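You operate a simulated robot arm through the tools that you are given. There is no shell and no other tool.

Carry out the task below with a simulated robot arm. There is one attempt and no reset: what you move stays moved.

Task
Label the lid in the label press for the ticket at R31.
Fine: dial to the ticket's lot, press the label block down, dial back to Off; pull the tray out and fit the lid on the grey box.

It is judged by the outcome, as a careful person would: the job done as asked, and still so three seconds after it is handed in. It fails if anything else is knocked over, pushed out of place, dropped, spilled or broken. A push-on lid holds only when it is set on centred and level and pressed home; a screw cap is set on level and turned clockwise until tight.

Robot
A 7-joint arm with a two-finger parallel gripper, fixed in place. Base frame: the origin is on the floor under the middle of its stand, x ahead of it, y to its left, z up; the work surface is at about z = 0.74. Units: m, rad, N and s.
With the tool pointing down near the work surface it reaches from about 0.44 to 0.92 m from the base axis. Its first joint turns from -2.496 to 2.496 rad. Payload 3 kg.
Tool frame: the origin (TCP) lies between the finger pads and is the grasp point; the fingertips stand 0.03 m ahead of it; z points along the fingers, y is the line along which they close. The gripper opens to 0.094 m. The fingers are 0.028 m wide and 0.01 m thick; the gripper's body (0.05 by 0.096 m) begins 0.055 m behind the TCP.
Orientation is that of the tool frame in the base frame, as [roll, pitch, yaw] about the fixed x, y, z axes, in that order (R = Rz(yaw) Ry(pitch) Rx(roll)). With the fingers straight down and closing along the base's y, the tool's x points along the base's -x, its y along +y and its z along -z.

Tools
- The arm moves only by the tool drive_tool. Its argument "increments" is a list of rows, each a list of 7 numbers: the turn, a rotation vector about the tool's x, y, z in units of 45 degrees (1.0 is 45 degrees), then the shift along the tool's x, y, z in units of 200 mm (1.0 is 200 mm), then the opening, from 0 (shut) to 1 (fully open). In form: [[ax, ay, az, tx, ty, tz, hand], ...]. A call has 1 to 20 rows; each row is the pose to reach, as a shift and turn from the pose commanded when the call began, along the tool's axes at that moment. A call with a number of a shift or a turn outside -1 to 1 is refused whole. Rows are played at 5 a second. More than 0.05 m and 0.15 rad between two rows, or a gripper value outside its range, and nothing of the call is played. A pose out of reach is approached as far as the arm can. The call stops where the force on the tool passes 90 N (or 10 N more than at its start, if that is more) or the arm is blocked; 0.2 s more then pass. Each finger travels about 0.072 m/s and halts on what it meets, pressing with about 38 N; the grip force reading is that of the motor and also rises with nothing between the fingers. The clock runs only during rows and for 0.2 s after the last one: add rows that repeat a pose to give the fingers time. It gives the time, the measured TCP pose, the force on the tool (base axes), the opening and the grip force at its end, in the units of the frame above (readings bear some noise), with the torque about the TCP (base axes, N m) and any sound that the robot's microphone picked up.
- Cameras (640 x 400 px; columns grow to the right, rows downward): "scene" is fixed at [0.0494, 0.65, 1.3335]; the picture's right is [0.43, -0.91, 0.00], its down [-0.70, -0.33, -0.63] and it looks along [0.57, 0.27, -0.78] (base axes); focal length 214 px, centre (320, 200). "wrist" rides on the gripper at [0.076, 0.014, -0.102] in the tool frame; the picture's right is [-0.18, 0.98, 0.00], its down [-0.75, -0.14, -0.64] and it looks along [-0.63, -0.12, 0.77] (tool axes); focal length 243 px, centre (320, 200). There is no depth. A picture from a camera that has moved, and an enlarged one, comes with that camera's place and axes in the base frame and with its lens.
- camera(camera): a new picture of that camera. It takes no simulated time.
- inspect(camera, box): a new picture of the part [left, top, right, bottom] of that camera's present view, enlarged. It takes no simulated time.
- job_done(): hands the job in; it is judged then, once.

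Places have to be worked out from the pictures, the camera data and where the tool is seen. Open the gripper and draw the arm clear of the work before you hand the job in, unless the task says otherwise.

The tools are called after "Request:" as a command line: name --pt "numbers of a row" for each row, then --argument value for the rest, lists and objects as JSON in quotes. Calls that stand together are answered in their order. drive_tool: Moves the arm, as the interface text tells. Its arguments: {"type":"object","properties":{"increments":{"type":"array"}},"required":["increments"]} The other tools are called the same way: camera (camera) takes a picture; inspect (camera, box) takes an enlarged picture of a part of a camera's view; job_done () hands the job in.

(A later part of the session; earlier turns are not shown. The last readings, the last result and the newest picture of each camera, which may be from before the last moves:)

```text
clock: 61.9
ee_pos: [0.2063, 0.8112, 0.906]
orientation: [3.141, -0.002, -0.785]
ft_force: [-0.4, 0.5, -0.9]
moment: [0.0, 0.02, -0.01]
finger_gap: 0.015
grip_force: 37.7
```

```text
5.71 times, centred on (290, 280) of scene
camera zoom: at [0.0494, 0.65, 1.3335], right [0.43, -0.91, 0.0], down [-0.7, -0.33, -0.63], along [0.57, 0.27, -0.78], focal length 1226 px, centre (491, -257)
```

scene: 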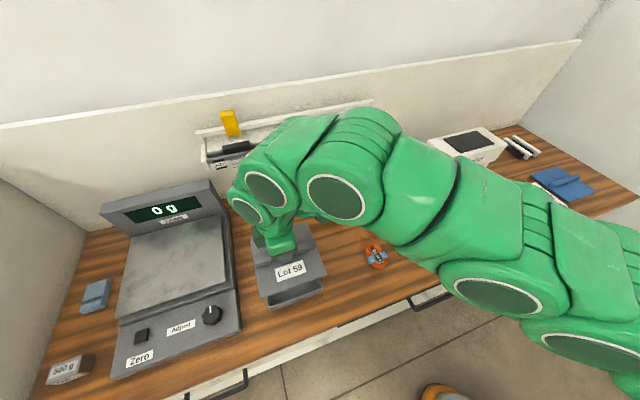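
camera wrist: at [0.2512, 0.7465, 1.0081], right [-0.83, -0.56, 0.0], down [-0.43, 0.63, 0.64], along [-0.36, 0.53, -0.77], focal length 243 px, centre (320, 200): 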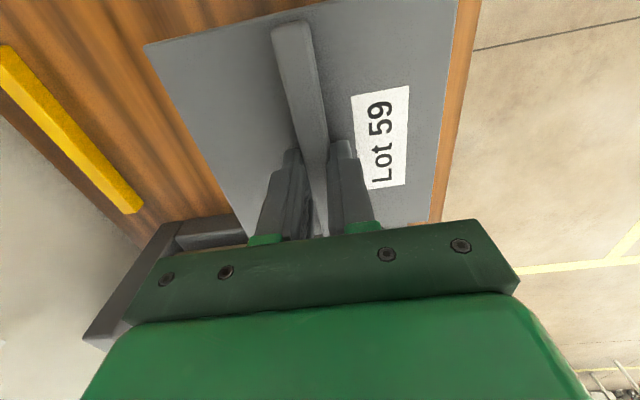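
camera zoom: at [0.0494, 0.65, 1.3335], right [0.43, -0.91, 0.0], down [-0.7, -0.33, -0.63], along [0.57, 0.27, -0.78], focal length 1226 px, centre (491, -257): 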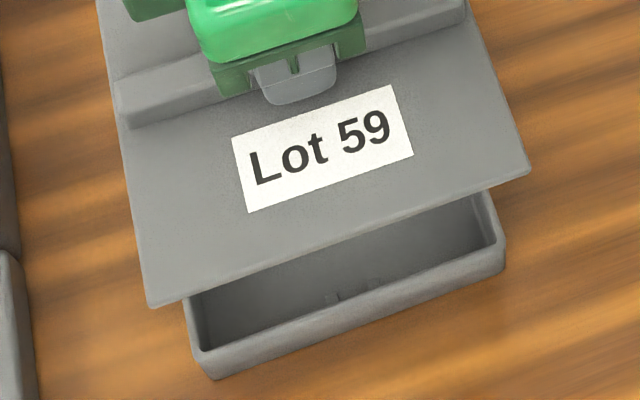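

In the scene view the lid is about 4 mm right and 1 mm back of the box centre. I'll correct that and lower to just above the rim for a closer comparison.

Request:
drive_tool --pt "0 0 0 -0.0185 0.007 0.05 0" --pt "0 0 0 -0.0185 0.007 0.12 0" --pt "0 0 0 -0.0185 0.007 0.2 0" --pt "0 0 0 -0.0185 0.007 0.28 0" --pt "0 0 0 -0.0185 0.007 0.28 0"

Request:
inspect --camera "scene" --box '[245, 245, 335, 315]'

Request:
inspect --camera "scene" --box '[240, 220, 340, 320]'

Request:
camera --camera "wrist"

```text
clock: 63.1
ee_pos: [0.2041, 0.8133, 0.8498]
orientation: [3.141, -0.002, -0.784]
ft_force: [0.0, -0.2, -0.2]
moment: [0.01, 0.02, -0.02]
finger_gap: 0.0154
grip_force: 37.7
```

```text
5.71 times, centred on (290, 280) of scene
camera zoom: at [0.0494, 0.65, 1.3335], right [0.43, -0.91, 0.0], down [-0.7, -0.33, -0.63], along [0.57, 0.27, -0.78], focal length 1226 px, centre (491, -257)
```

zoom: 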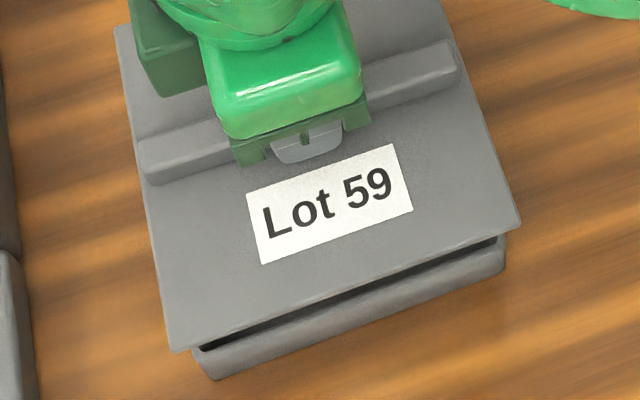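

```text
4.00 times, centred on (290, 270) of scene
camera zoom: at [0.0494, 0.65, 1.3335], right [0.43, -0.91, 0.0], down [-0.7, -0.33, -0.63], along [0.57, 0.27, -0.78], focal length 858 px, centre (440, -80)
```

zoom: 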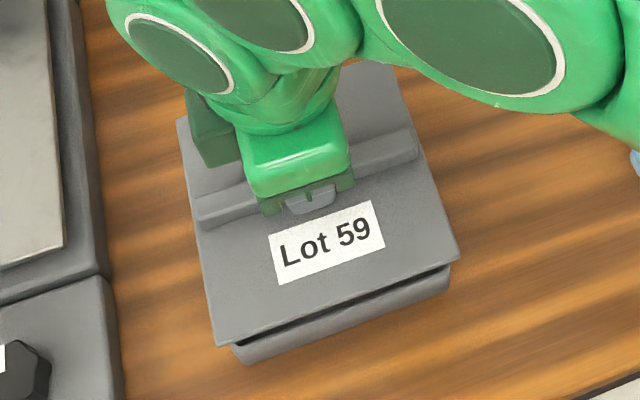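

```text
taken
camera wrist: at [0.248, 0.748, 0.9523], right [-0.83, -0.56, 0.0], down [-0.43, 0.63, 0.64], along [-0.36, 0.53, -0.77], focal length 243 px, centre (320, 200)
```

wrist: 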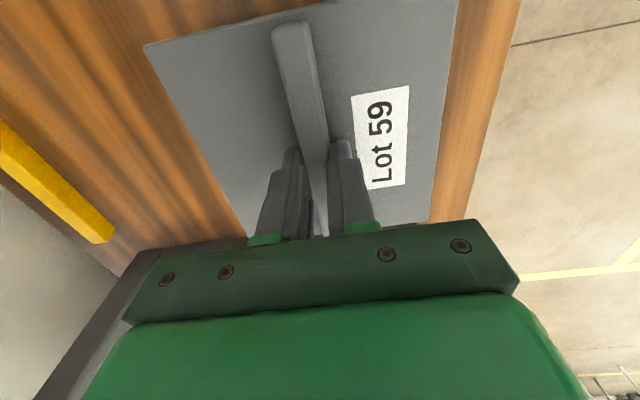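

Request:
inspect --camera "scene" --box '[260, 290, 290, 315]'

Request:
inspect --camera "scene" --box '[305, 265, 335, 290]'

```text
16.00 times, centred on (275, 302) of scene
camera zoom: at [0.0494, 0.65, 1.3335], right [0.43, -0.91, 0.0], down [-0.7, -0.33, -0.63], along [0.57, 0.27, -0.78], focal length 3432 px, centre (1040, -1440)
```

zoom: 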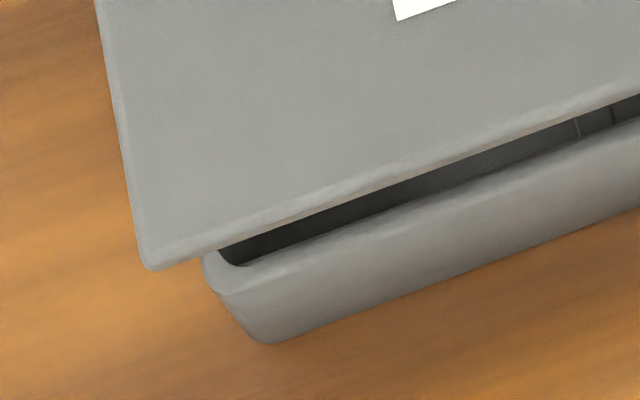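

```text
16.00 times, centred on (320, 278) of scene
camera zoom: at [0.0494, 0.65, 1.3335], right [0.43, -0.91, 0.0], down [-0.7, -0.33, -0.63], along [0.57, 0.27, -0.78], focal length 3432 px, centre (320, -1040)
```

zoom: 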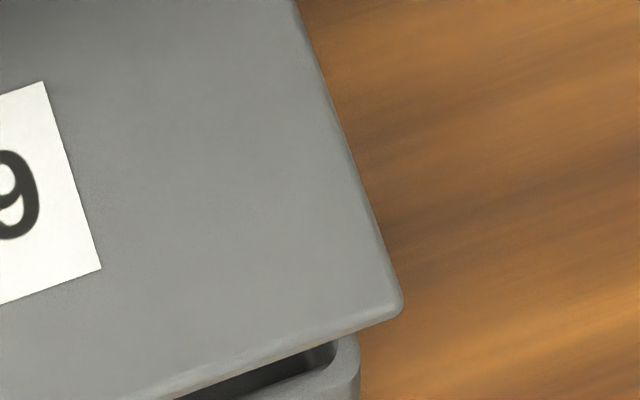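

At 16x zoom the lid overhang matches on all visible sides: the lid is within about 1 mm of the box centre and square to it. I'll nudge −0.8 mm and lower slowly toward the rim.

Request:
drive_tool --pt "0 0 0 -0.004 0 0.02 0" --pt "0 0 0 -0.004 0 0.04 0" --pt "0 0 0 -0.004 0 0.06 0" --pt "0 0 0 -0.004 0 0.08 0" --pt "0 0 0 -0.004 0 0.08 0"

Request:
inspect --camera "scene" --box '[260, 290, 290, 315]'

Request:
inspect --camera "scene" --box '[305, 270, 335, 295]'

```text
clock: 64.3
ee_pos: [0.2021, 0.8113, 0.8354]
orientation: [3.141, -0.001, -0.786]
ft_force: [0.2, 0.2, -0.3]
moment: [0.01, 0.0, 0.0]
finger_gap: 0.0152
grip_force: 38.0
```

```text
16.00 times, centred on (275, 302) of scene
camera zoom: at [0.0494, 0.65, 1.3335], right [0.43, -0.91, 0.0], down [-0.7, -0.33, -0.63], along [0.57, 0.27, -0.78], focal length 3432 px, centre (1040, -1440)
```

zoom: 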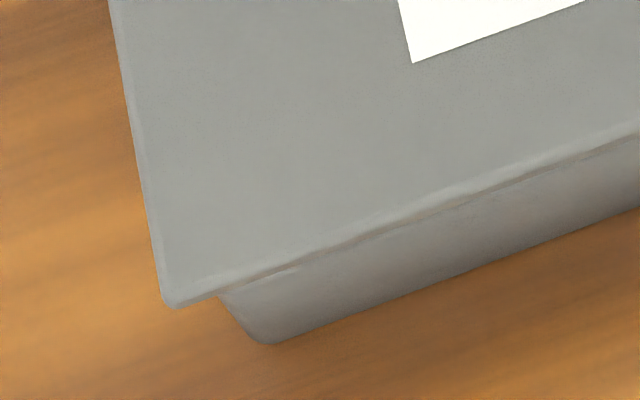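

```text
16.00 times, centred on (320, 282) of scene
camera zoom: at [0.0494, 0.65, 1.3335], right [0.43, -0.91, 0.0], down [-0.7, -0.33, -0.63], along [0.57, 0.27, -0.78], focal length 3432 px, centre (320, -1120)
```

zoom: 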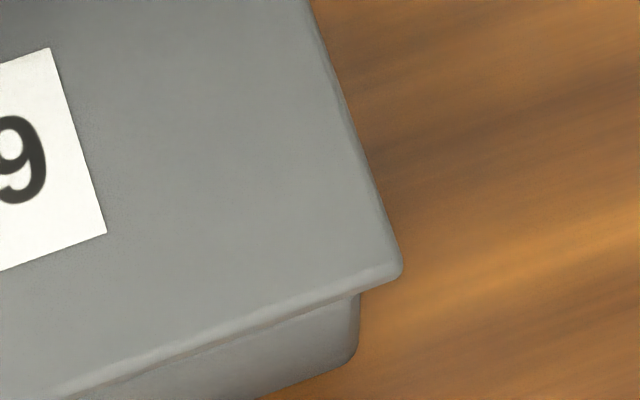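

No contact yet. Pose readings carry about 1 mm of noise, so I'll take another reading with a null move to check the depth position.

Request:
drive_tool --pt "0 0 0 0 0 0 0"

Request:
drive_tool --pt "0 0 0 0 0 0 0"

Request:
inspect --camera "scene" --box '[255, 240, 335, 315]'

```text
clock: 64.7
ee_pos: [0.2027, 0.8115, 0.8336]
orientation: [3.141, -0.002, -0.785]
ft_force: [0.3, 1.0, -0.6]
moment: [-0.02, -0.02, 0.0]
finger_gap: 0.0148
grip_force: 38.1
```

```text
clock: 65.1
ee_pos: [0.2031, 0.8123, 0.8352]
orientation: [-3.141, 0.0, -0.784]
ft_force: [0.0, -0.8, -1.0]
moment: [-0.01, -0.03, -0.01]
finger_gap: 0.0148
grip_force: 37.9
```

```text
5.33 times, centred on (295, 278) of scene
camera zoom: at [0.0494, 0.65, 1.3335], right [0.43, -0.91, 0.0], down [-0.7, -0.33, -0.63], along [0.57, 0.27, -0.78], focal length 1144 px, centre (453, -213)
```

zoom: 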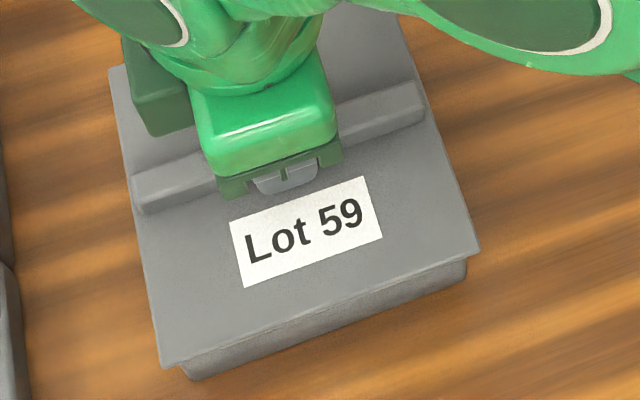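

Averaging the readings, the lid's centre is about 1.5–2 mm too far forward of the box centre. I'll shift back 1.5 mm and go down in small steps, watching for contact.

Request:
drive_tool --pt "0 0 0 0 -0.0075 0 0" --pt "0 0 0 0 -0.0075 0.015 0" --pt "0 0 0 0 -0.0075 0.03 0" --pt "0 0 0 0 -0.0075 0.03 0"

Request:
inspect --camera "scene" --box '[260, 290, 290, 315]'

Request:
inspect --camera "scene" --box '[305, 270, 335, 295]'

```text
clock: 66.1
ee_pos: [0.2039, 0.8132, 0.8288]
orientation: [-3.141, -0.002, -0.785]
ft_force: [-0.5, 0.0, 0.1]
moment: [-0.01, 0.02, 0.0]
finger_gap: 0.015
grip_force: 37.8
```

```text
16.00 times, centred on (275, 302) of scene
camera zoom: at [0.0494, 0.65, 1.3335], right [0.43, -0.91, 0.0], down [-0.7, -0.33, -0.63], along [0.57, 0.27, -0.78], focal length 3432 px, centre (1040, -1440)
```

zoom: 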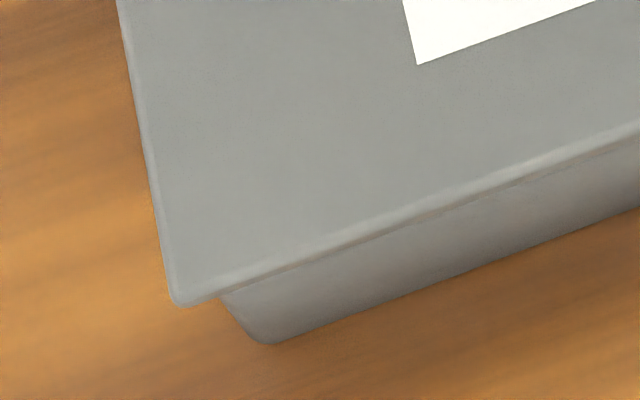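

```text
16.00 times, centred on (320, 282) of scene
camera zoom: at [0.0494, 0.65, 1.3335], right [0.43, -0.91, 0.0], down [-0.7, -0.33, -0.63], along [0.57, 0.27, -0.78], focal length 3432 px, centre (320, -1120)
```

zoom: 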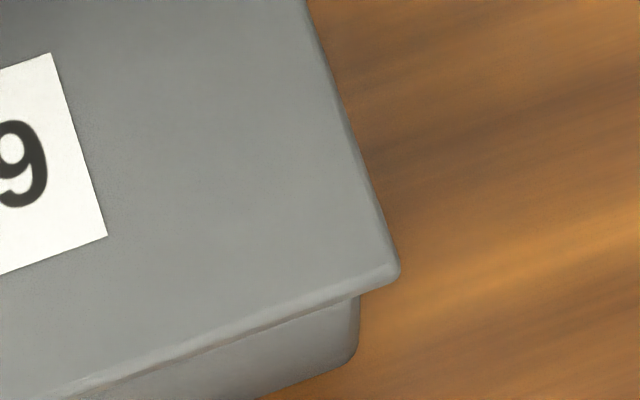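

Request:
drive_tool --pt "0 0 0 0 0 0.01 0" --pt "0 0 0 0 0 0.02 0" --pt "0 0 0 0 0 0.03 0" --pt "0 0 0 0 0 0.03 0"

Request:
inspect --camera "scene" --box '[255, 240, 335, 315]'

```text
clock: 67.1
ee_pos: [0.2032, 0.8122, 0.8235]
orientation: [3.141, -0.003, -0.785]
ft_force: [-0.9, -0.5, -0.5]
moment: [0.0, 0.01, 0.01]
finger_gap: 0.0149
grip_force: 38.1
```

```text
5.33 times, centred on (295, 278) of scene
camera zoom: at [0.0494, 0.65, 1.3335], right [0.43, -0.91, 0.0], down [-0.7, -0.33, -0.63], along [0.57, 0.27, -0.78], focal length 1144 px, centre (453, -213)
```

zoom: 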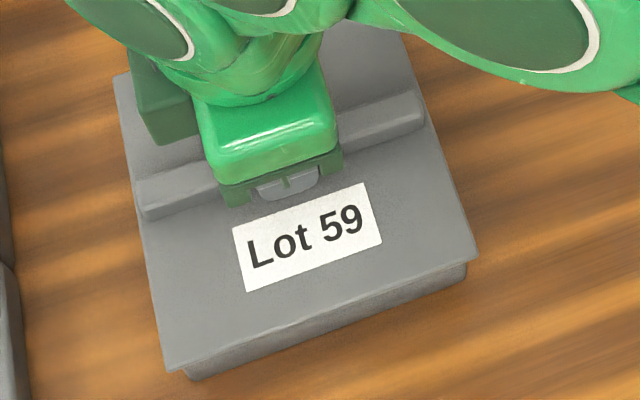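

Request:
drive_tool --pt "0 0 0 0 0 0.008 0" --pt "0 0 0 0 0 0.016 0" --pt "0 0 0 0 0 0.016 0"

Request:
drive_tool --pt "0 0 0 0 0 0.008 0" --pt "0 0 0 0 0 0.016 0" --pt "0 0 0 0 0 0.016 0"

```text
clock: 67.9
ee_pos: [0.2049, 0.812, 0.8188]
orientation: [3.139, -0.002, -0.783]
ft_force: [0.3, 0.1, -0.1]
moment: [0.01, 0.01, -0.02]
finger_gap: 0.0151
grip_force: 38.3
```

```text
clock: 68.7
ee_pos: [0.2053, 0.8126, 0.8157]
orientation: [3.14, -0.003, -0.786]
ft_force: [0.3, 0.2, -0.7]
moment: [0.01, -0.03, -0.03]
finger_gap: 0.0152
grip_force: 37.8
```

Request:
drive_tool --pt "0 0 0 0 0 0.008 0" --pt "0 0 0 0 0 0.016 0" --pt "0 0 0 0 0 0.016 0"

Request:
inspect --camera "scene" --box '[260, 290, 290, 315]'

Request:
inspect --camera "scene" --box '[305, 270, 335, 295]'

```text
clock: 69.5
ee_pos: [0.2048, 0.813, 0.8123]
orientation: [-3.141, -0.002, -0.785]
ft_force: [-0.8, -3.5, 17.5]
moment: [-0.27, -0.07, 0.04]
finger_gap: 0.0151
grip_force: 38.5
```

```text
16.00 times, centred on (275, 302) of scene
camera zoom: at [0.0494, 0.65, 1.3335], right [0.43, -0.91, 0.0], down [-0.7, -0.33, -0.63], along [0.57, 0.27, -0.78], focal length 3432 px, centre (1040, -1440)
```

zoom: 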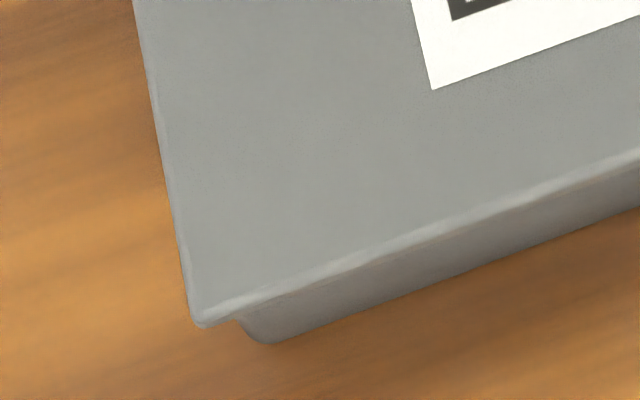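

```text
16.00 times, centred on (320, 282) of scene
camera zoom: at [0.0494, 0.65, 1.3335], right [0.43, -0.91, 0.0], down [-0.7, -0.33, -0.63], along [0.57, 0.27, -0.78], focal length 3432 px, centre (320, -1120)
```

zoom: 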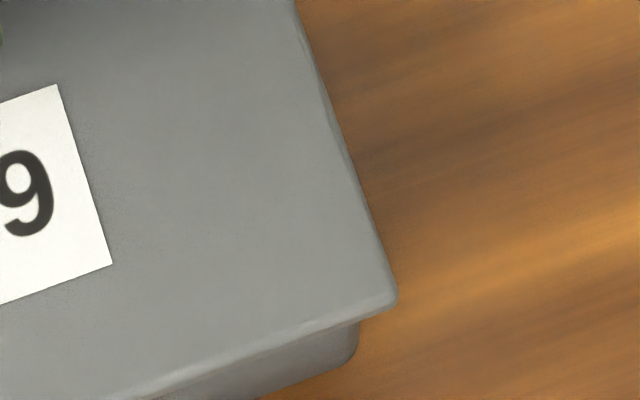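

Contact at z≈0.812 with a nearly central pressure point, and the scene view confirms the lid is centred within about 1 mm. I'll press down gradually while still holding it level.

Request:
drive_tool --pt "0 0 0 0 0 0.004 0" --pt "0 0 0 0 0 0.008 0" --pt "0 0 0 0 0 0.012 0" --pt "0 0 0 0 0 0.016 0"

Request:
inspect --camera "scene" --box '[260, 290, 290, 315]'

Request:
inspect --camera "scene" --box '[305, 270, 335, 295]'

```text
clock: 70.5
ee_pos: [0.2043, 0.8132, 0.8113]
orientation: [-3.137, 0.0, -0.786]
ft_force: [3.7, 1.7, 51.1]
moment: [-0.12, 0.0, 0.0]
finger_gap: 0.0148
grip_force: 38.2
```

```text
16.00 times, centred on (275, 302) of scene
camera zoom: at [0.0494, 0.65, 1.3335], right [0.43, -0.91, 0.0], down [-0.7, -0.33, -0.63], along [0.57, 0.27, -0.78], focal length 3432 px, centre (1040, -1440)
```

zoom: 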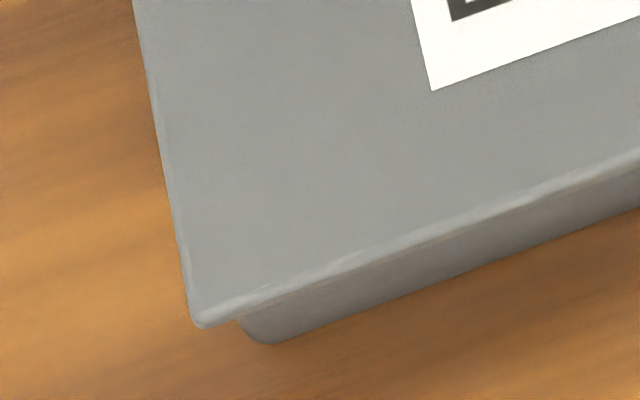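

```text
16.00 times, centred on (320, 282) of scene
camera zoom: at [0.0494, 0.65, 1.3335], right [0.43, -0.91, 0.0], down [-0.7, -0.33, -0.63], along [0.57, 0.27, -0.78], focal length 3432 px, centre (320, -1120)
```

zoom: 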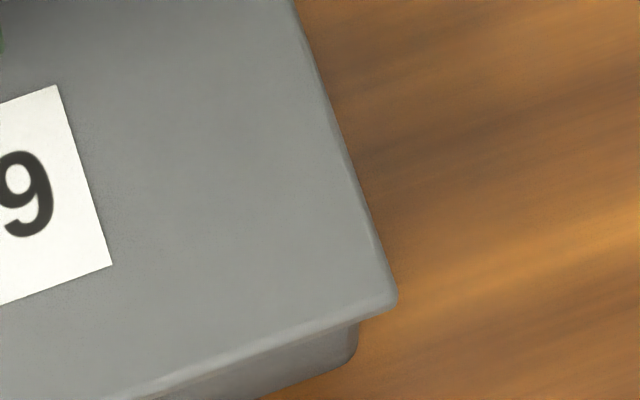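

51 N now, with an almost perfectly central pressure point and hardly any movement. I'll press a little harder to make sure it is home.

Request:
drive_tool --pt "0 0 0 0 0 0.004 0" --pt "0 0 0 0 0 0.008 0" --pt "0 0 0 0 0 0.011 0" --pt "0 0 0 0 0 0.011 0"

Request:
inspect --camera "scene" --box '[260, 290, 290, 315]'

Request:
inspect --camera "scene" --box '[255, 240, 335, 315]'

```text
clock: 71.4
ee_pos: [0.2039, 0.8154, 0.8125]
orientation: [-3.134, 0.002, -0.785]
ft_force: [0.7, 3.0, 9.1]
moment: [-0.51, -0.03, -0.04]
finger_gap: 0.0148
grip_force: 37.6
stopped in row 4: the force on the tool passed its limit at 91 N (the readings are from after the stop); the commanded pose is now the measured one
```

```text
16.00 times, centred on (275, 302) of scene
camera zoom: at [0.0494, 0.65, 1.3335], right [0.43, -0.91, 0.0], down [-0.7, -0.33, -0.63], along [0.57, 0.27, -0.78], focal length 3432 px, centre (1040, -1440)
```

zoom: 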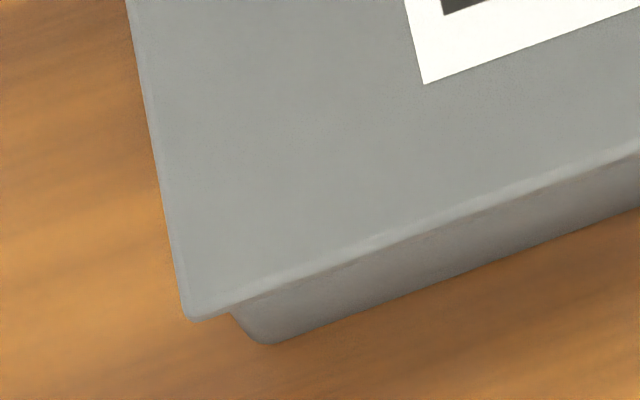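

```text
5.33 times, centred on (295, 278) of scene
camera zoom: at [0.0494, 0.65, 1.3335], right [0.43, -0.91, 0.0], down [-0.7, -0.33, -0.63], along [0.57, 0.27, -0.78], focal length 1144 px, centre (453, -213)
```

zoom: 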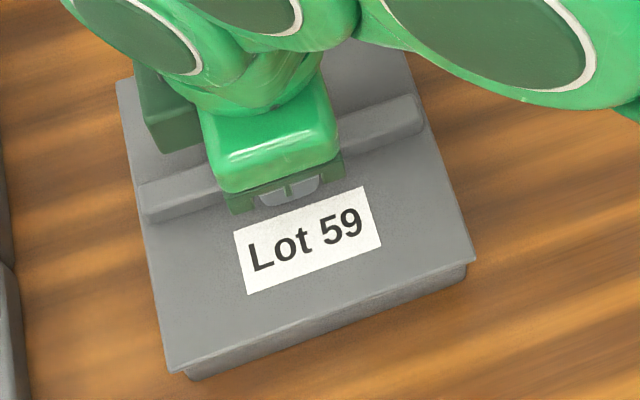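

After the stop the arm relaxed about 1 mm and tilted very slightly. I'll restore the level, correct the 1 mm depth shift, and read the contact again before releasing.

Request:
drive_tool --pt "-0.005 0.001 0 0 0.003 0 0" --pt "-0.0097 0.0025 0 0 0.005 0 0" --pt "-0.0097 0.0025 0 0 0.005 0.002 0" --pt "-0.0097 0.0025 0 0 0.005 0.002 0"

Request:
inspect --camera "scene" --box '[260, 290, 290, 315]'

Request:
inspect --camera "scene" --box '[305, 270, 335, 295]'

```text
clock: 72.4
ee_pos: [0.2041, 0.8137, 0.8115]
orientation: [3.14, 0.001, -0.786]
ft_force: [5.7, 9.8, 32.0]
moment: [0.55, 0.09, -0.05]
finger_gap: 0.015
grip_force: 37.8
```

```text
16.00 times, centred on (275, 302) of scene
camera zoom: at [0.0494, 0.65, 1.3335], right [0.43, -0.91, 0.0], down [-0.7, -0.33, -0.63], along [0.57, 0.27, -0.78], focal length 3432 px, centre (1040, -1440)
```

zoom: 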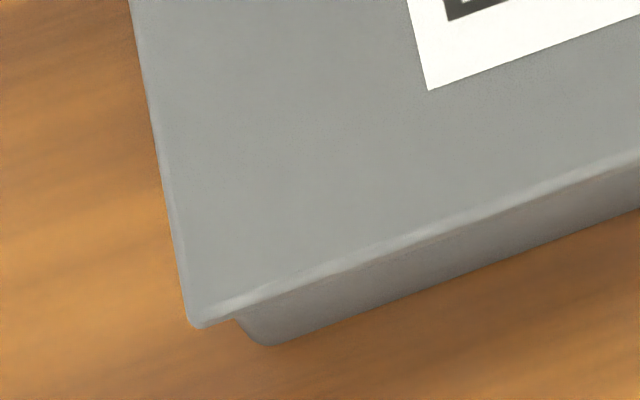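

```text
16.00 times, centred on (320, 282) of scene
camera zoom: at [0.0494, 0.65, 1.3335], right [0.43, -0.91, 0.0], down [-0.7, -0.33, -0.63], along [0.57, 0.27, -0.78], focal length 3432 px, centre (320, -1120)
```

zoom: 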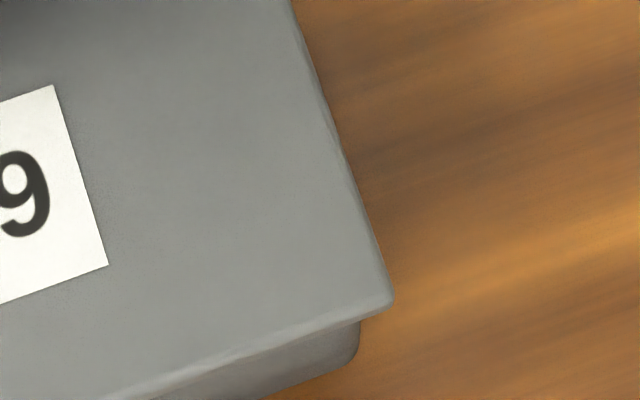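

The lid is centred again. I'll release the bar, back straight up and look at how it sits.

Request:
drive_tool --pt "0 0 0 0 0 -0.003 0.2" --pt "0 0 0 0 0 -0.003 0.4" --pt "0 0 0 0 0 -0.003 0.5" --pt "0 0 0 0 0 -0.1 0.5" --pt "0 0 0 0 0 -0.25 0.5" --pt "0 0 0 0 0 -0.4 0.5" --pt "0 0 0 0 0 -0.4 0.5"

Request:
camera --camera "wrist"

Request:
inspect --camera "scene" --box '[255, 240, 335, 315]'

Request:
inspect --camera "scene" --box '[260, 290, 290, 315]'

```text
clock: 74.0
ee_pos: [0.2024, 0.8145, 0.8899]
orientation: [3.138, -0.001, -0.786]
ft_force: [-1.0, 0.5, 0.0]
moment: [-0.03, -0.01, 0.01]
finger_gap: 0.0472
grip_force: 0.2
```

```text
taken
camera wrist: at [0.2467, 0.7495, 0.9922], right [-0.83, -0.56, 0.0], down [-0.43, 0.63, 0.64], along [-0.36, 0.53, -0.77], focal length 243 px, centre (320, 200)
```

wrist: 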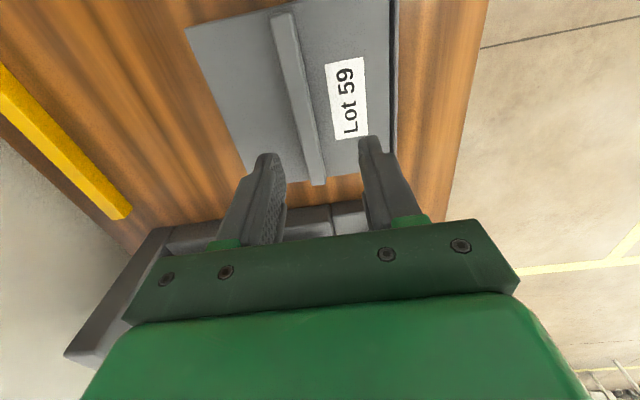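

```text
5.33 times, centred on (295, 278) of scene
camera zoom: at [0.0494, 0.65, 1.3335], right [0.43, -0.91, 0.0], down [-0.7, -0.33, -0.63], along [0.57, 0.27, -0.78], focal length 1144 px, centre (453, -213)
```

zoom: 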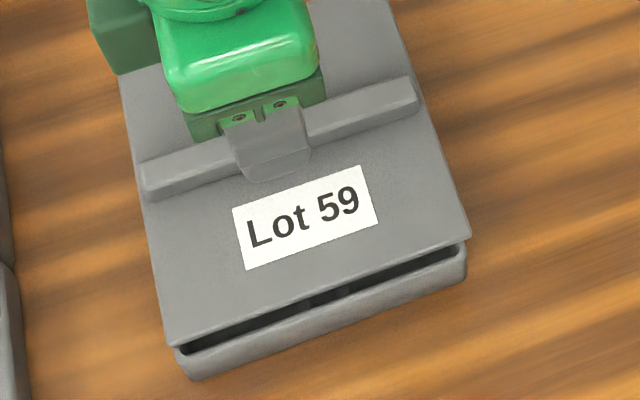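

```text
16.00 times, centred on (275, 302) of scene
camera zoom: at [0.0494, 0.65, 1.3335], right [0.43, -0.91, 0.0], down [-0.7, -0.33, -0.63], along [0.57, 0.27, -0.78], focal length 3432 px, centre (1040, -1440)
```

zoom: 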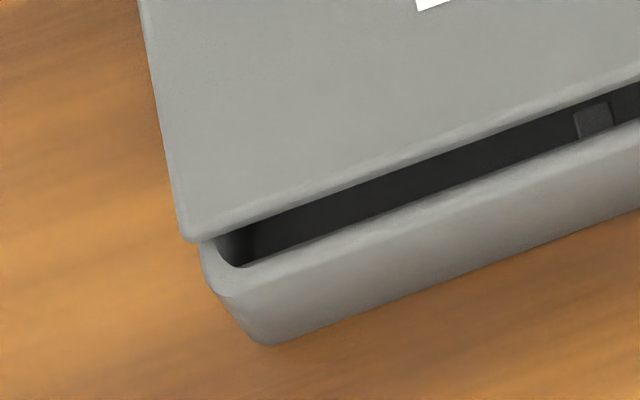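

The lid has shifted backward — the front of the box is now showing. I'll look closely before doing anything.

Request:
inspect --camera "wrist" --box '[170, 0, 430, 220]'

Request:
inspect --camera "scene" --box '[245, 215, 345, 315]'

Request:
inspect --camera "scene" --box '[305, 270, 335, 295]'

```text
1.82 times, centred on (300, 110) of wrist
camera zoom: at [0.2467, 0.7495, 0.9922], right [-0.83, -0.56, 0.0], down [-0.43, 0.63, 0.64], along [-0.36, 0.53, -0.77], focal length 441 px, centre (356, 364)
```

zoom: 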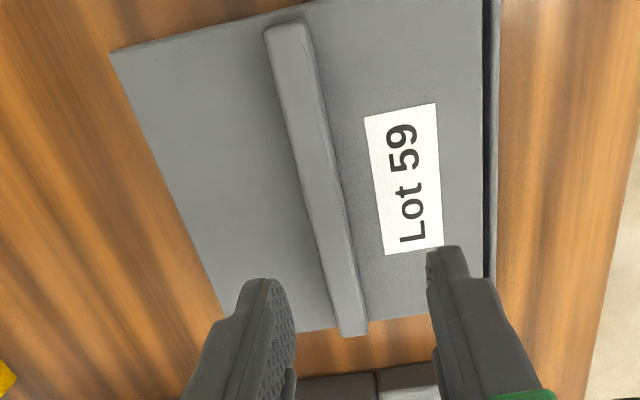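

```text
4.00 times, centred on (295, 265) of scene
camera zoom: at [0.0494, 0.65, 1.3335], right [0.43, -0.91, 0.0], down [-0.7, -0.33, -0.63], along [0.57, 0.27, -0.78], focal length 858 px, centre (420, -60)
```

zoom: 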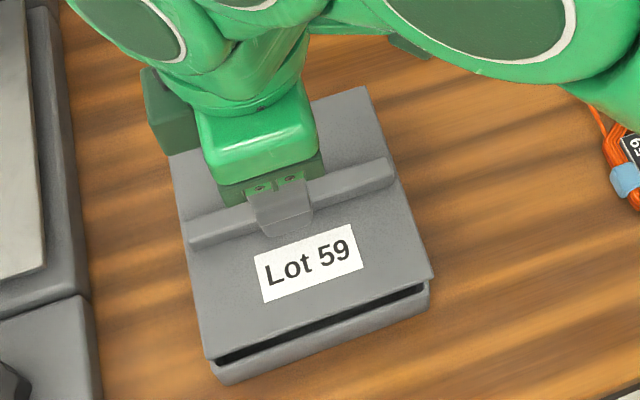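

```text
16.00 times, centred on (320, 282) of scene
camera zoom: at [0.0494, 0.65, 1.3335], right [0.43, -0.91, 0.0], down [-0.7, -0.33, -0.63], along [0.57, 0.27, -0.78], focal length 3432 px, centre (320, -1120)
```

zoom: 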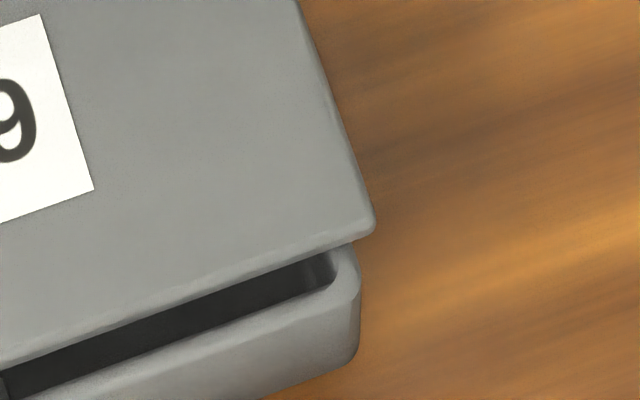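

The lid slid about 11 mm toward the wall when released. I'll move to the side and tilt the camera to view the lid and box edge-on, to understand how the lid fits before regrasping.

Request:
drive_tool --pt "0 0 0 0.15 0 -0.1 0.5" --pt "0 -0.1 0 0.35 0.02 -0.1 0.5" --pt "0 -0.2 0 0.55 0.04 -0.05 0.5" --pt "0 -0.35 0 0.75 0.06 0 0.5" --pt "0 -0.5 0 0.9 0.08 0.1 0.5" --pt "0 -0.65 0 0.96 0.09 0.2 0.5" --pt "0 -0.78 0 0.96 0.09 0.28 0.5" --pt "0 -0.78 0 0.96 0.09 0.28 0.5"

Request:
camera --camera "wrist"

Request:
camera --camera "scene"

```text
clock: 75.8
ee_pos: [0.3273, 0.6651, 0.834]
orientation: [3.141, 0.611, -0.786]
ft_force: [-0.3, 0.1, 0.3]
moment: [-0.01, -0.03, -0.02]
finger_gap: 0.0469
grip_force: 0.0
```

```text
taken
camera wrist: at [0.4031, 0.5685, 0.8734], right [-0.8, -0.59, 0.11], down [-0.07, 0.28, 0.96], along [-0.59, 0.76, -0.27], focal length 243 px, centre (320, 200)
```

wrist: 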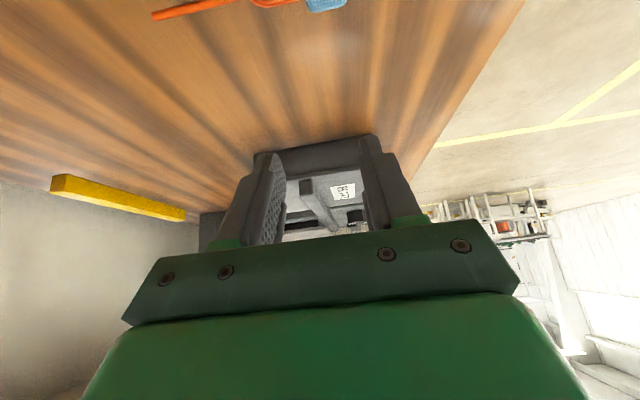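

```text
taken
```

scene: 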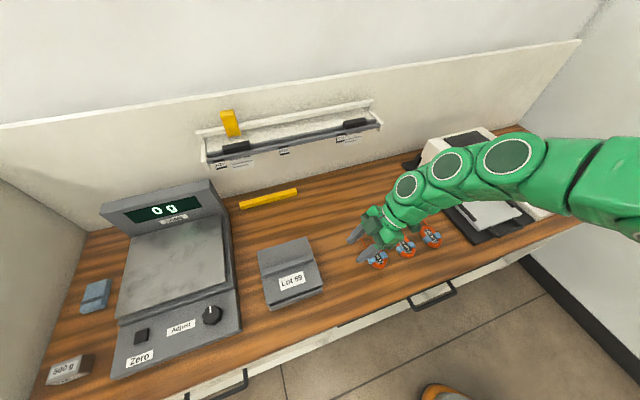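

Request:
inspect --camera "wrist" --box '[240, 120, 400, 240]'

Request:
inspect --camera "scene" --box '[250, 230, 335, 315]'

```text
3.33 times, centred on (320, 180) of wrist
camera zoom: at [0.4031, 0.5685, 0.8734], right [-0.8, -0.59, 0.11], down [-0.07, 0.28, 0.96], along [-0.59, 0.76, -0.27], focal length 809 px, centre (320, 267)
```

zoom: 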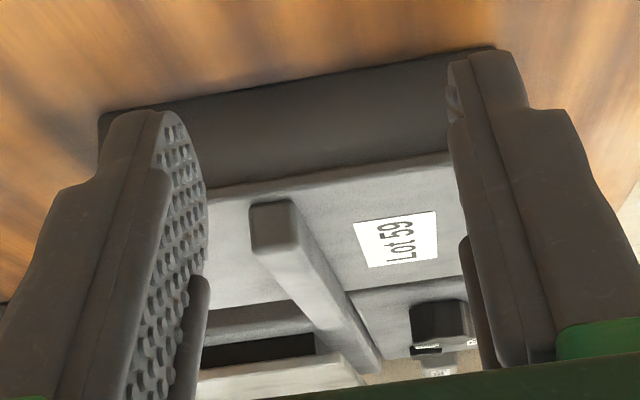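

```text
4.71 times, centred on (292, 272) of scene
camera zoom: at [0.0494, 0.65, 1.3335], right [0.43, -0.91, 0.0], down [-0.7, -0.33, -0.63], along [0.57, 0.27, -0.78], focal length 1009 px, centre (449, -141)
```

zoom: 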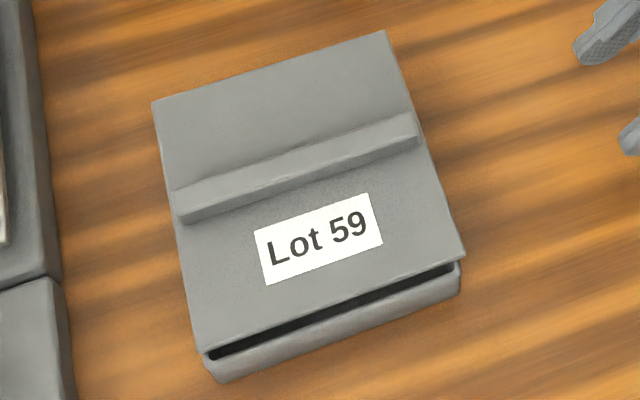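

Request:
inspect --camera "wrist" --box '[285, 135, 360, 185]'

Request:
inspect --camera "scene" --box '[265, 280, 330, 315]'

Request:
inspect --camera "scene" --box '[530, 165, 600, 215]'

```text
8.00 times, centred on (322, 160) of wrist
camera zoom: at [0.4031, 0.5685, 0.8734], right [-0.8, -0.59, 0.11], down [-0.07, 0.28, 0.96], along [-0.59, 0.76, -0.27], focal length 1941 px, centre (300, 520)
```

zoom: 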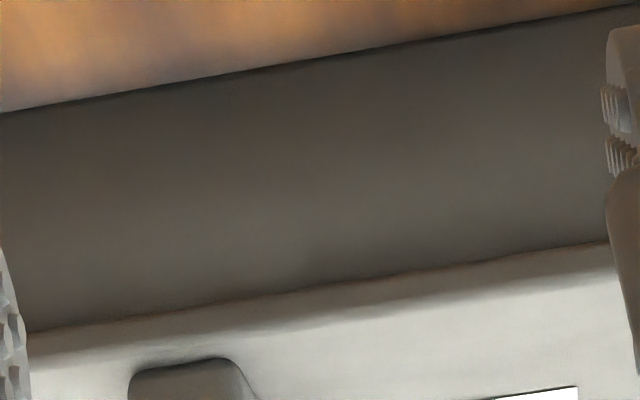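

```text
9.85 times, centred on (298, 298) of scene
camera zoom: at [0.0494, 0.65, 1.3335], right [0.43, -0.91, 0.0], down [-0.7, -0.33, -0.63], along [0.57, 0.27, -0.78], focal length 2112 px, centre (542, -760)
```

zoom: 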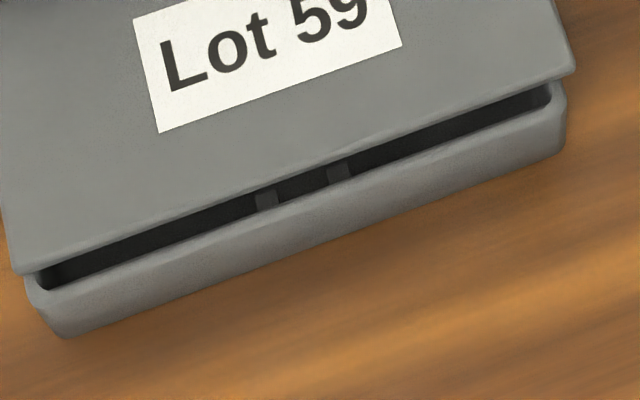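

```text
8.00 times, centred on (565, 190) of scene
camera zoom: at [0.0494, 0.65, 1.3335], right [0.43, -0.91, 0.0], down [-0.7, -0.33, -0.63], along [0.57, 0.27, -0.78], focal length 1716 px, centre (-1640, 280)
```

zoom: 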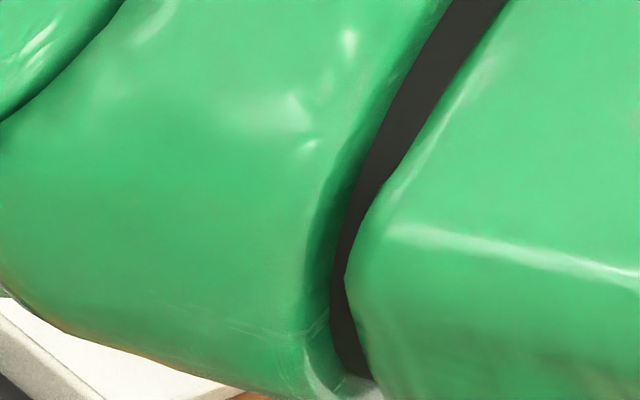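

The side view shows the lid is a thin plate (bottom z≈0.774, top≈0.779) lying level on the rim but 11 mm off-centre. The rim is therefore lower than I had assumed, which also shifts my box-centre estimate. I'll return above the lid to regrasp it.

Request:
drive_tool --pt "0 0.1 0 -0.1 0 -0.14 0.5" --pt "0 0.2 0 -0.2 0 -0.287 0.5" --pt "0 0.35 0 -0.35 -0.04 -0.18 0.5" --pt "0 0.5 0 -0.5 -0.08 -0.07 0.5" --pt "0 0.62 0 -0.65 -0.1 0.04 0.5" --pt "0 0.72 0 -0.8 -0.13 0.15 0.5" --pt "0 0.778 0 -0.97 -0.147 0.277 0.5" --pt "0 0.778 0 -0.97 -0.147 0.277 0.5"

Request:
camera --camera "wrist"

```text
clock: 77.6
ee_pos: [0.214, 0.8202, 0.9003]
orientation: [3.139, -0.001, -0.788]
ft_force: [0.0, -0.2, 1.1]
moment: [0.01, 0.01, -0.01]
finger_gap: 0.047
grip_force: 0.1
```

```text
taken
camera wrist: at [0.2582, 0.7556, 1.0019], right [-0.83, -0.56, 0.0], down [-0.43, 0.64, 0.64], along [-0.36, 0.53, -0.77], focal length 243 px, centre (320, 200)
```

wrist: 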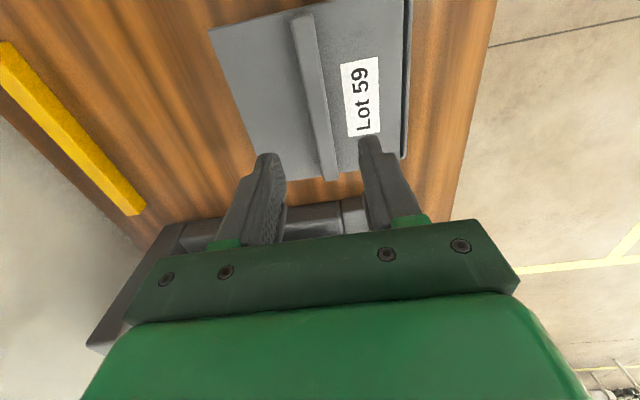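

The tool is centred over the bar. I'll descend with the tips about 6 mm above the plate this time and grip the bar.

Request:
drive_tool --pt "0 0 0 0 0 0.15 0.5" --pt "0 0 0 0 0 0.3 0.5" --pt "0 0 0 0 0 0.4 0.5" --pt "0 0 0 0 0 0.4265 0.5" --pt "0 0 0 0 0 0.4265 0.5"

Request:
inspect --camera "wrist" --box '[200, 40, 440, 240]'

```text
clock: 78.8
ee_pos: [0.2117, 0.8192, 0.8156]
orientation: [3.141, 0.001, -0.785]
ft_force: [-0.4, 0.6, 0.4]
moment: [-0.02, 0.0, -0.02]
finger_gap: 0.0469
grip_force: 0.0
```

```text
2.00 times, centred on (320, 140) of wrist
camera zoom: at [0.2565, 0.7543, 0.9168], right [-0.83, -0.56, 0.0], down [-0.43, 0.63, 0.64], along [-0.36, 0.53, -0.77], focal length 485 px, centre (320, 320)
```

zoom: 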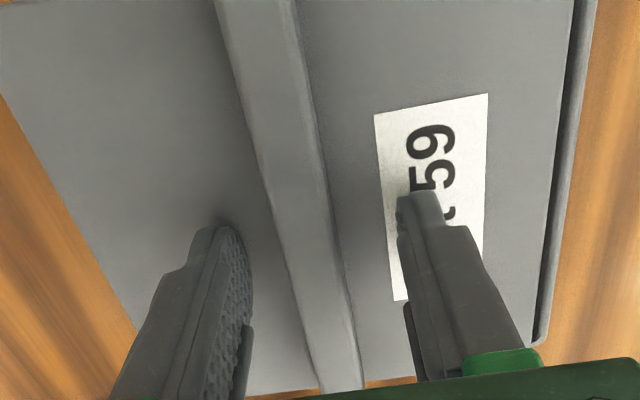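

Request:
drive_tool --pt "0 0 0 0 0 0 0.35" --pt "0 0 0 0 0 0 0.2" --pt "0 0 0 0 0 0 0.05" --pt "0 0 0 0 0 0 0.0" --pt "0 0 0 0 0 0 0.0"

Request:
drive_tool --pt "0 0 0 0 0 -0.03 0" --pt "0 0 0 0 0 -0.08 0" --pt "0 0 0 0 0 -0.16 0" --pt "0 0 0 0 0 -0.28 0" --pt "0 0 0 0 0 -0.42 0" --pt "0 0 0 0 0 -0.56 0" --pt "0 0 0 0 0 -0.56 0"

Request:
camera --camera "scene"

Request:
camera --camera "wrist"

```text
clock: 80.0
ee_pos: [0.212, 0.819, 0.8144]
orientation: [3.137, 0.001, -0.786]
ft_force: [1.0, -0.5, -1.0]
moment: [0.07, -0.03, 0.02]
finger_gap: 0.0149
grip_force: 38.1
```

```text
clock: 81.6
ee_pos: [0.2144, 0.8184, 0.9264]
orientation: [3.137, 0.001, -0.785]
ft_force: [0.4, -0.2, -0.6]
moment: [0.01, 0.02, 0.01]
finger_gap: 0.0147
grip_force: 37.8
```

```text
taken
```

scene: 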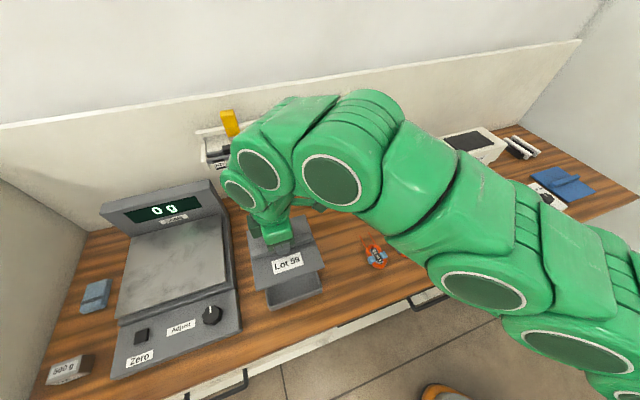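

```text
taken
camera wrist: at [0.2583, 0.7547, 1.0288], right [-0.83, -0.56, 0.0], down [-0.43, 0.63, 0.64], along [-0.36, 0.53, -0.77], focal length 243 px, centre (320, 200)
```

wrist: 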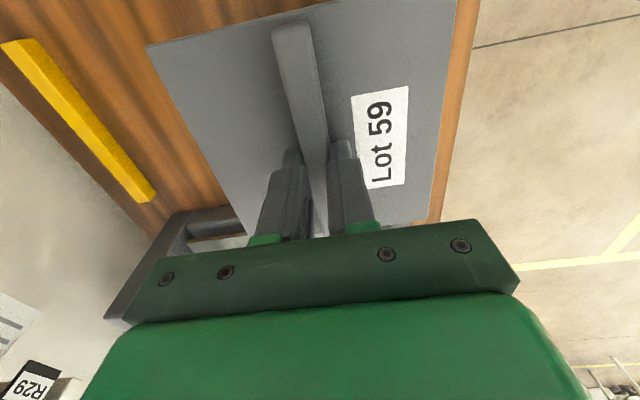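

Regrasped and lifted cleanly. Before placing again I want two facts: the exact box position with nothing over it, and the shape of the lid's underside. I'll carry the lid right and up, then tilt it for the scene camera.

Request:
drive_tool --pt "0 0 0 0.05 0.03 -0.1 0" --pt "0 0 0 0.15 0.1 -0.2 0" --pt "0 0 0 0.28 0.16 -0.3 0" --pt "0 0 0 0.42 0.22 -0.4 0" --pt "0 0 0 0.56 0.29 -0.5 0" --pt "0 0 0 0.7 0.36 -0.6 0" --pt "0 0 0 0.85 0.43 -0.7 0" --pt "0 0 0 1.0 0.5 -0.8 0" --pt "0 0 0 1.0 0.5 -0.8 0"

Request:
drive_tool --pt "0 -0.1 0 0.1 0 -0.1 0" --pt "0 -0.2 0 0.22 0 -0.2 0" --pt "0 -0.33 0 0.36 0 -0.3 0" --pt "0 -0.46 0 0.5 0 -0.4 0" --pt "0 -0.6 0 0.63 0 -0.5 0" --pt "0 -0.73 0 0.76 0 -0.6 0" --pt "0 -0.87 0 0.88 0 -0.7 0" --pt "0 -1.0 0 1.0 0 -0.8 0" --pt "0 -1.0 0 1.0 0 -0.8 0"

Request:
camera --camera "scene"

```text
clock: 83.8
ee_pos: [0.2907, 0.6071, 1.0489]
orientation: [3.003, 0.147, -0.798]
ft_force: [-0.2, 0.5, -0.9]
moment: [0.01, 0.01, 0.02]
finger_gap: 0.0152
grip_force: 37.6
stopped in row 9: the arm was blocked; the commanded pose is now the measured one
```

```text
clock: 85.8
ee_pos: [0.4606, 0.4635, 1.1777]
orientation: [2.915, 0.922, -0.956]
ft_force: [0.4, 0.2, -0.8]
moment: [0.01, -0.03, -0.01]
finger_gap: 0.0152
grip_force: 37.6
```

```text
taken
```

scene: 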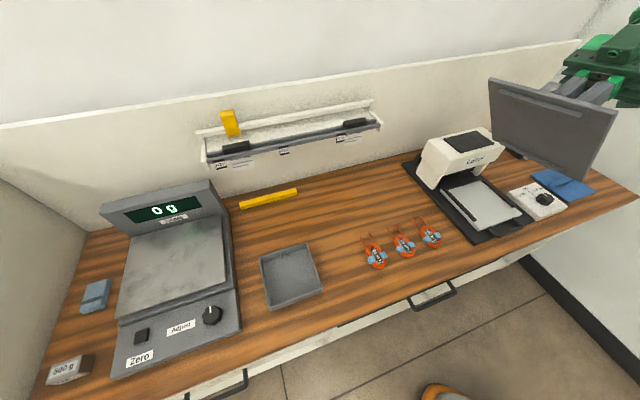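

Request:
inspect --camera "scene" --box '[475, 65, 630, 185]'

Request:
inspect --camera "scene" --box '[250, 235, 285, 265]'

Request:
inspect --camera "scene" --box '[290, 232, 325, 262]'

Request:
inspect --camera "scene" --box '[260, 288, 295, 318]'

Request:
inspect --camera "scene" --box '[300, 270, 335, 300]'

```text
3.33 times, centred on (552, 125) of scene
camera zoom: at [0.0494, 0.65, 1.3335], right [0.43, -0.91, 0.0], down [-0.7, -0.33, -0.63], along [0.57, 0.27, -0.78], focal length 715 px, centre (-455, 450)
```

zoom: 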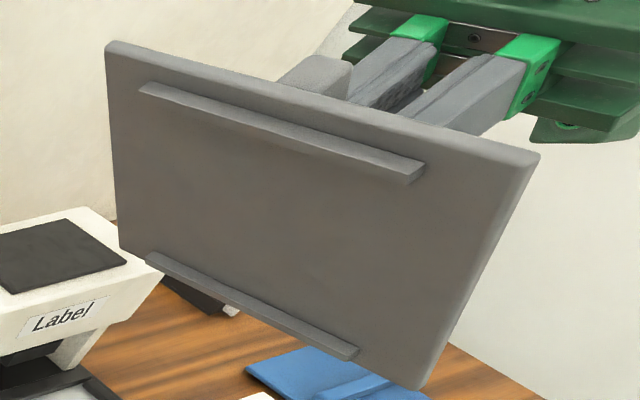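

```text
13.33 times, centred on (268, 250) of scene
camera zoom: at [0.0494, 0.65, 1.3335], right [0.43, -0.91, 0.0], down [-0.7, -0.33, -0.63], along [0.57, 0.27, -0.78], focal length 2860 px, centre (1020, -467)
```

zoom: 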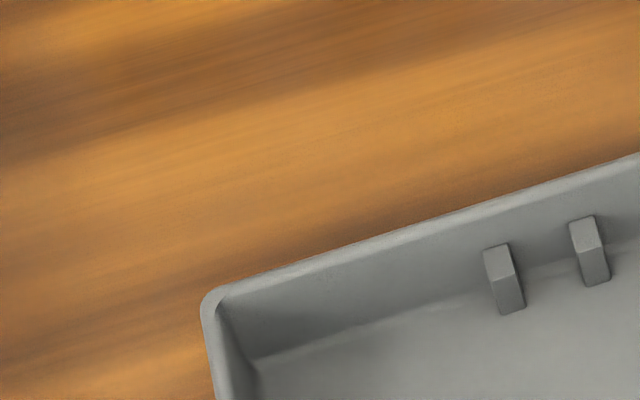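

```text
13.33 times, centred on (308, 247) of scene
camera zoom: at [0.0494, 0.65, 1.3335], right [0.43, -0.91, 0.0], down [-0.7, -0.33, -0.63], along [0.57, 0.27, -0.78], focal length 2860 px, centre (487, -427)
```

zoom: 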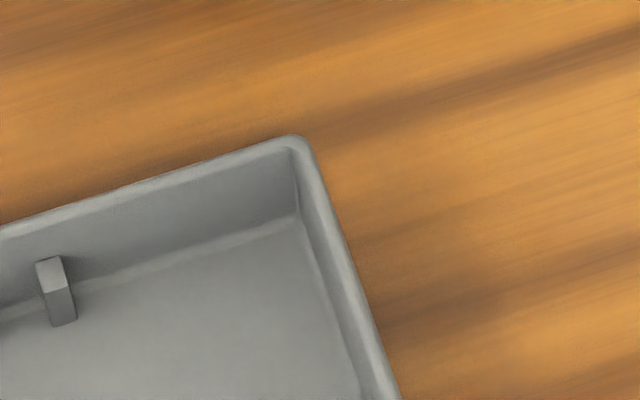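

```text
13.33 times, centred on (278, 303) of scene
camera zoom: at [0.0494, 0.65, 1.3335], right [0.43, -0.91, 0.0], down [-0.7, -0.33, -0.63], along [0.57, 0.27, -0.78], focal length 2860 px, centre (887, -1173)
```

zoom: 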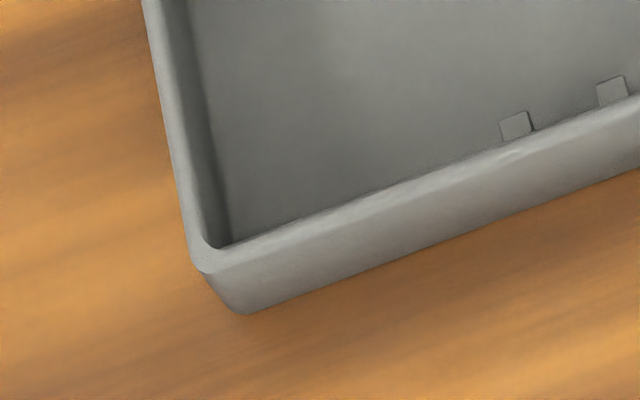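

```text
13.33 times, centred on (318, 285) of scene
camera zoom: at [0.0494, 0.65, 1.3335], right [0.43, -0.91, 0.0], down [-0.7, -0.33, -0.63], along [0.57, 0.27, -0.78], focal length 2860 px, centre (353, -933)
```

zoom: 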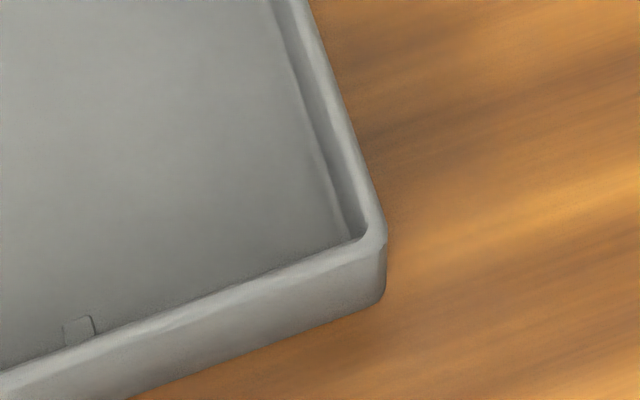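

This is very informative. The underside has two low ribs parallel to the front–back axis, so the lid fits in this orientation: the ribs slide inside the left and right walls, which leaves it free to slide front–back and explains the 11 mm slip. The 13x corner views give the box as 0.139 m square, centred at s=-0.4313, n=0.7166 in the scene frame. I'll bring the lid back to vertical.

Request:
drive_tool --pt "0.015 0.104 -0.006 0.026 -0.034 0.093 0" --pt "0.029 0.208 -0.012 0.052 -0.069 0.185 0" --pt "0.044 0.312 -0.018 0.078 -0.103 0.278 0" --pt "0.059 0.416 -0.024 0.104 -0.137 0.37 0" --pt "0.073 0.519 -0.03 0.129 -0.172 0.463 0" --pt "0.088 0.623 -0.036 0.155 -0.206 0.555 0" --pt "0.102 0.727 -0.042 0.181 -0.24 0.648 0" --pt "0.117 0.831 -0.048 0.207 -0.2745 0.74 0" --pt "0.117 0.831 -0.048 0.207 -0.2745 0.74 0"

Request:
camera --camera "scene"

```text
clock: 87.8
ee_pos: [0.4208, 0.559, 1.049]
orientation: [3.1, 0.278, -0.809]
ft_force: [-0.1, -1.2, -0.4]
moment: [-0.04, 0.01, -0.01]
finger_gap: 0.0153
grip_force: 38.0
```

```text
taken
```

scene: 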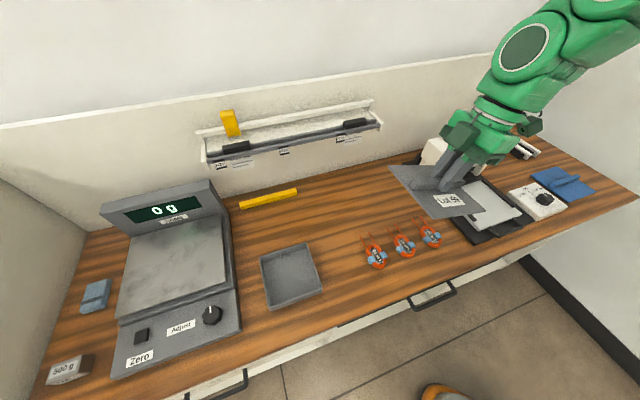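

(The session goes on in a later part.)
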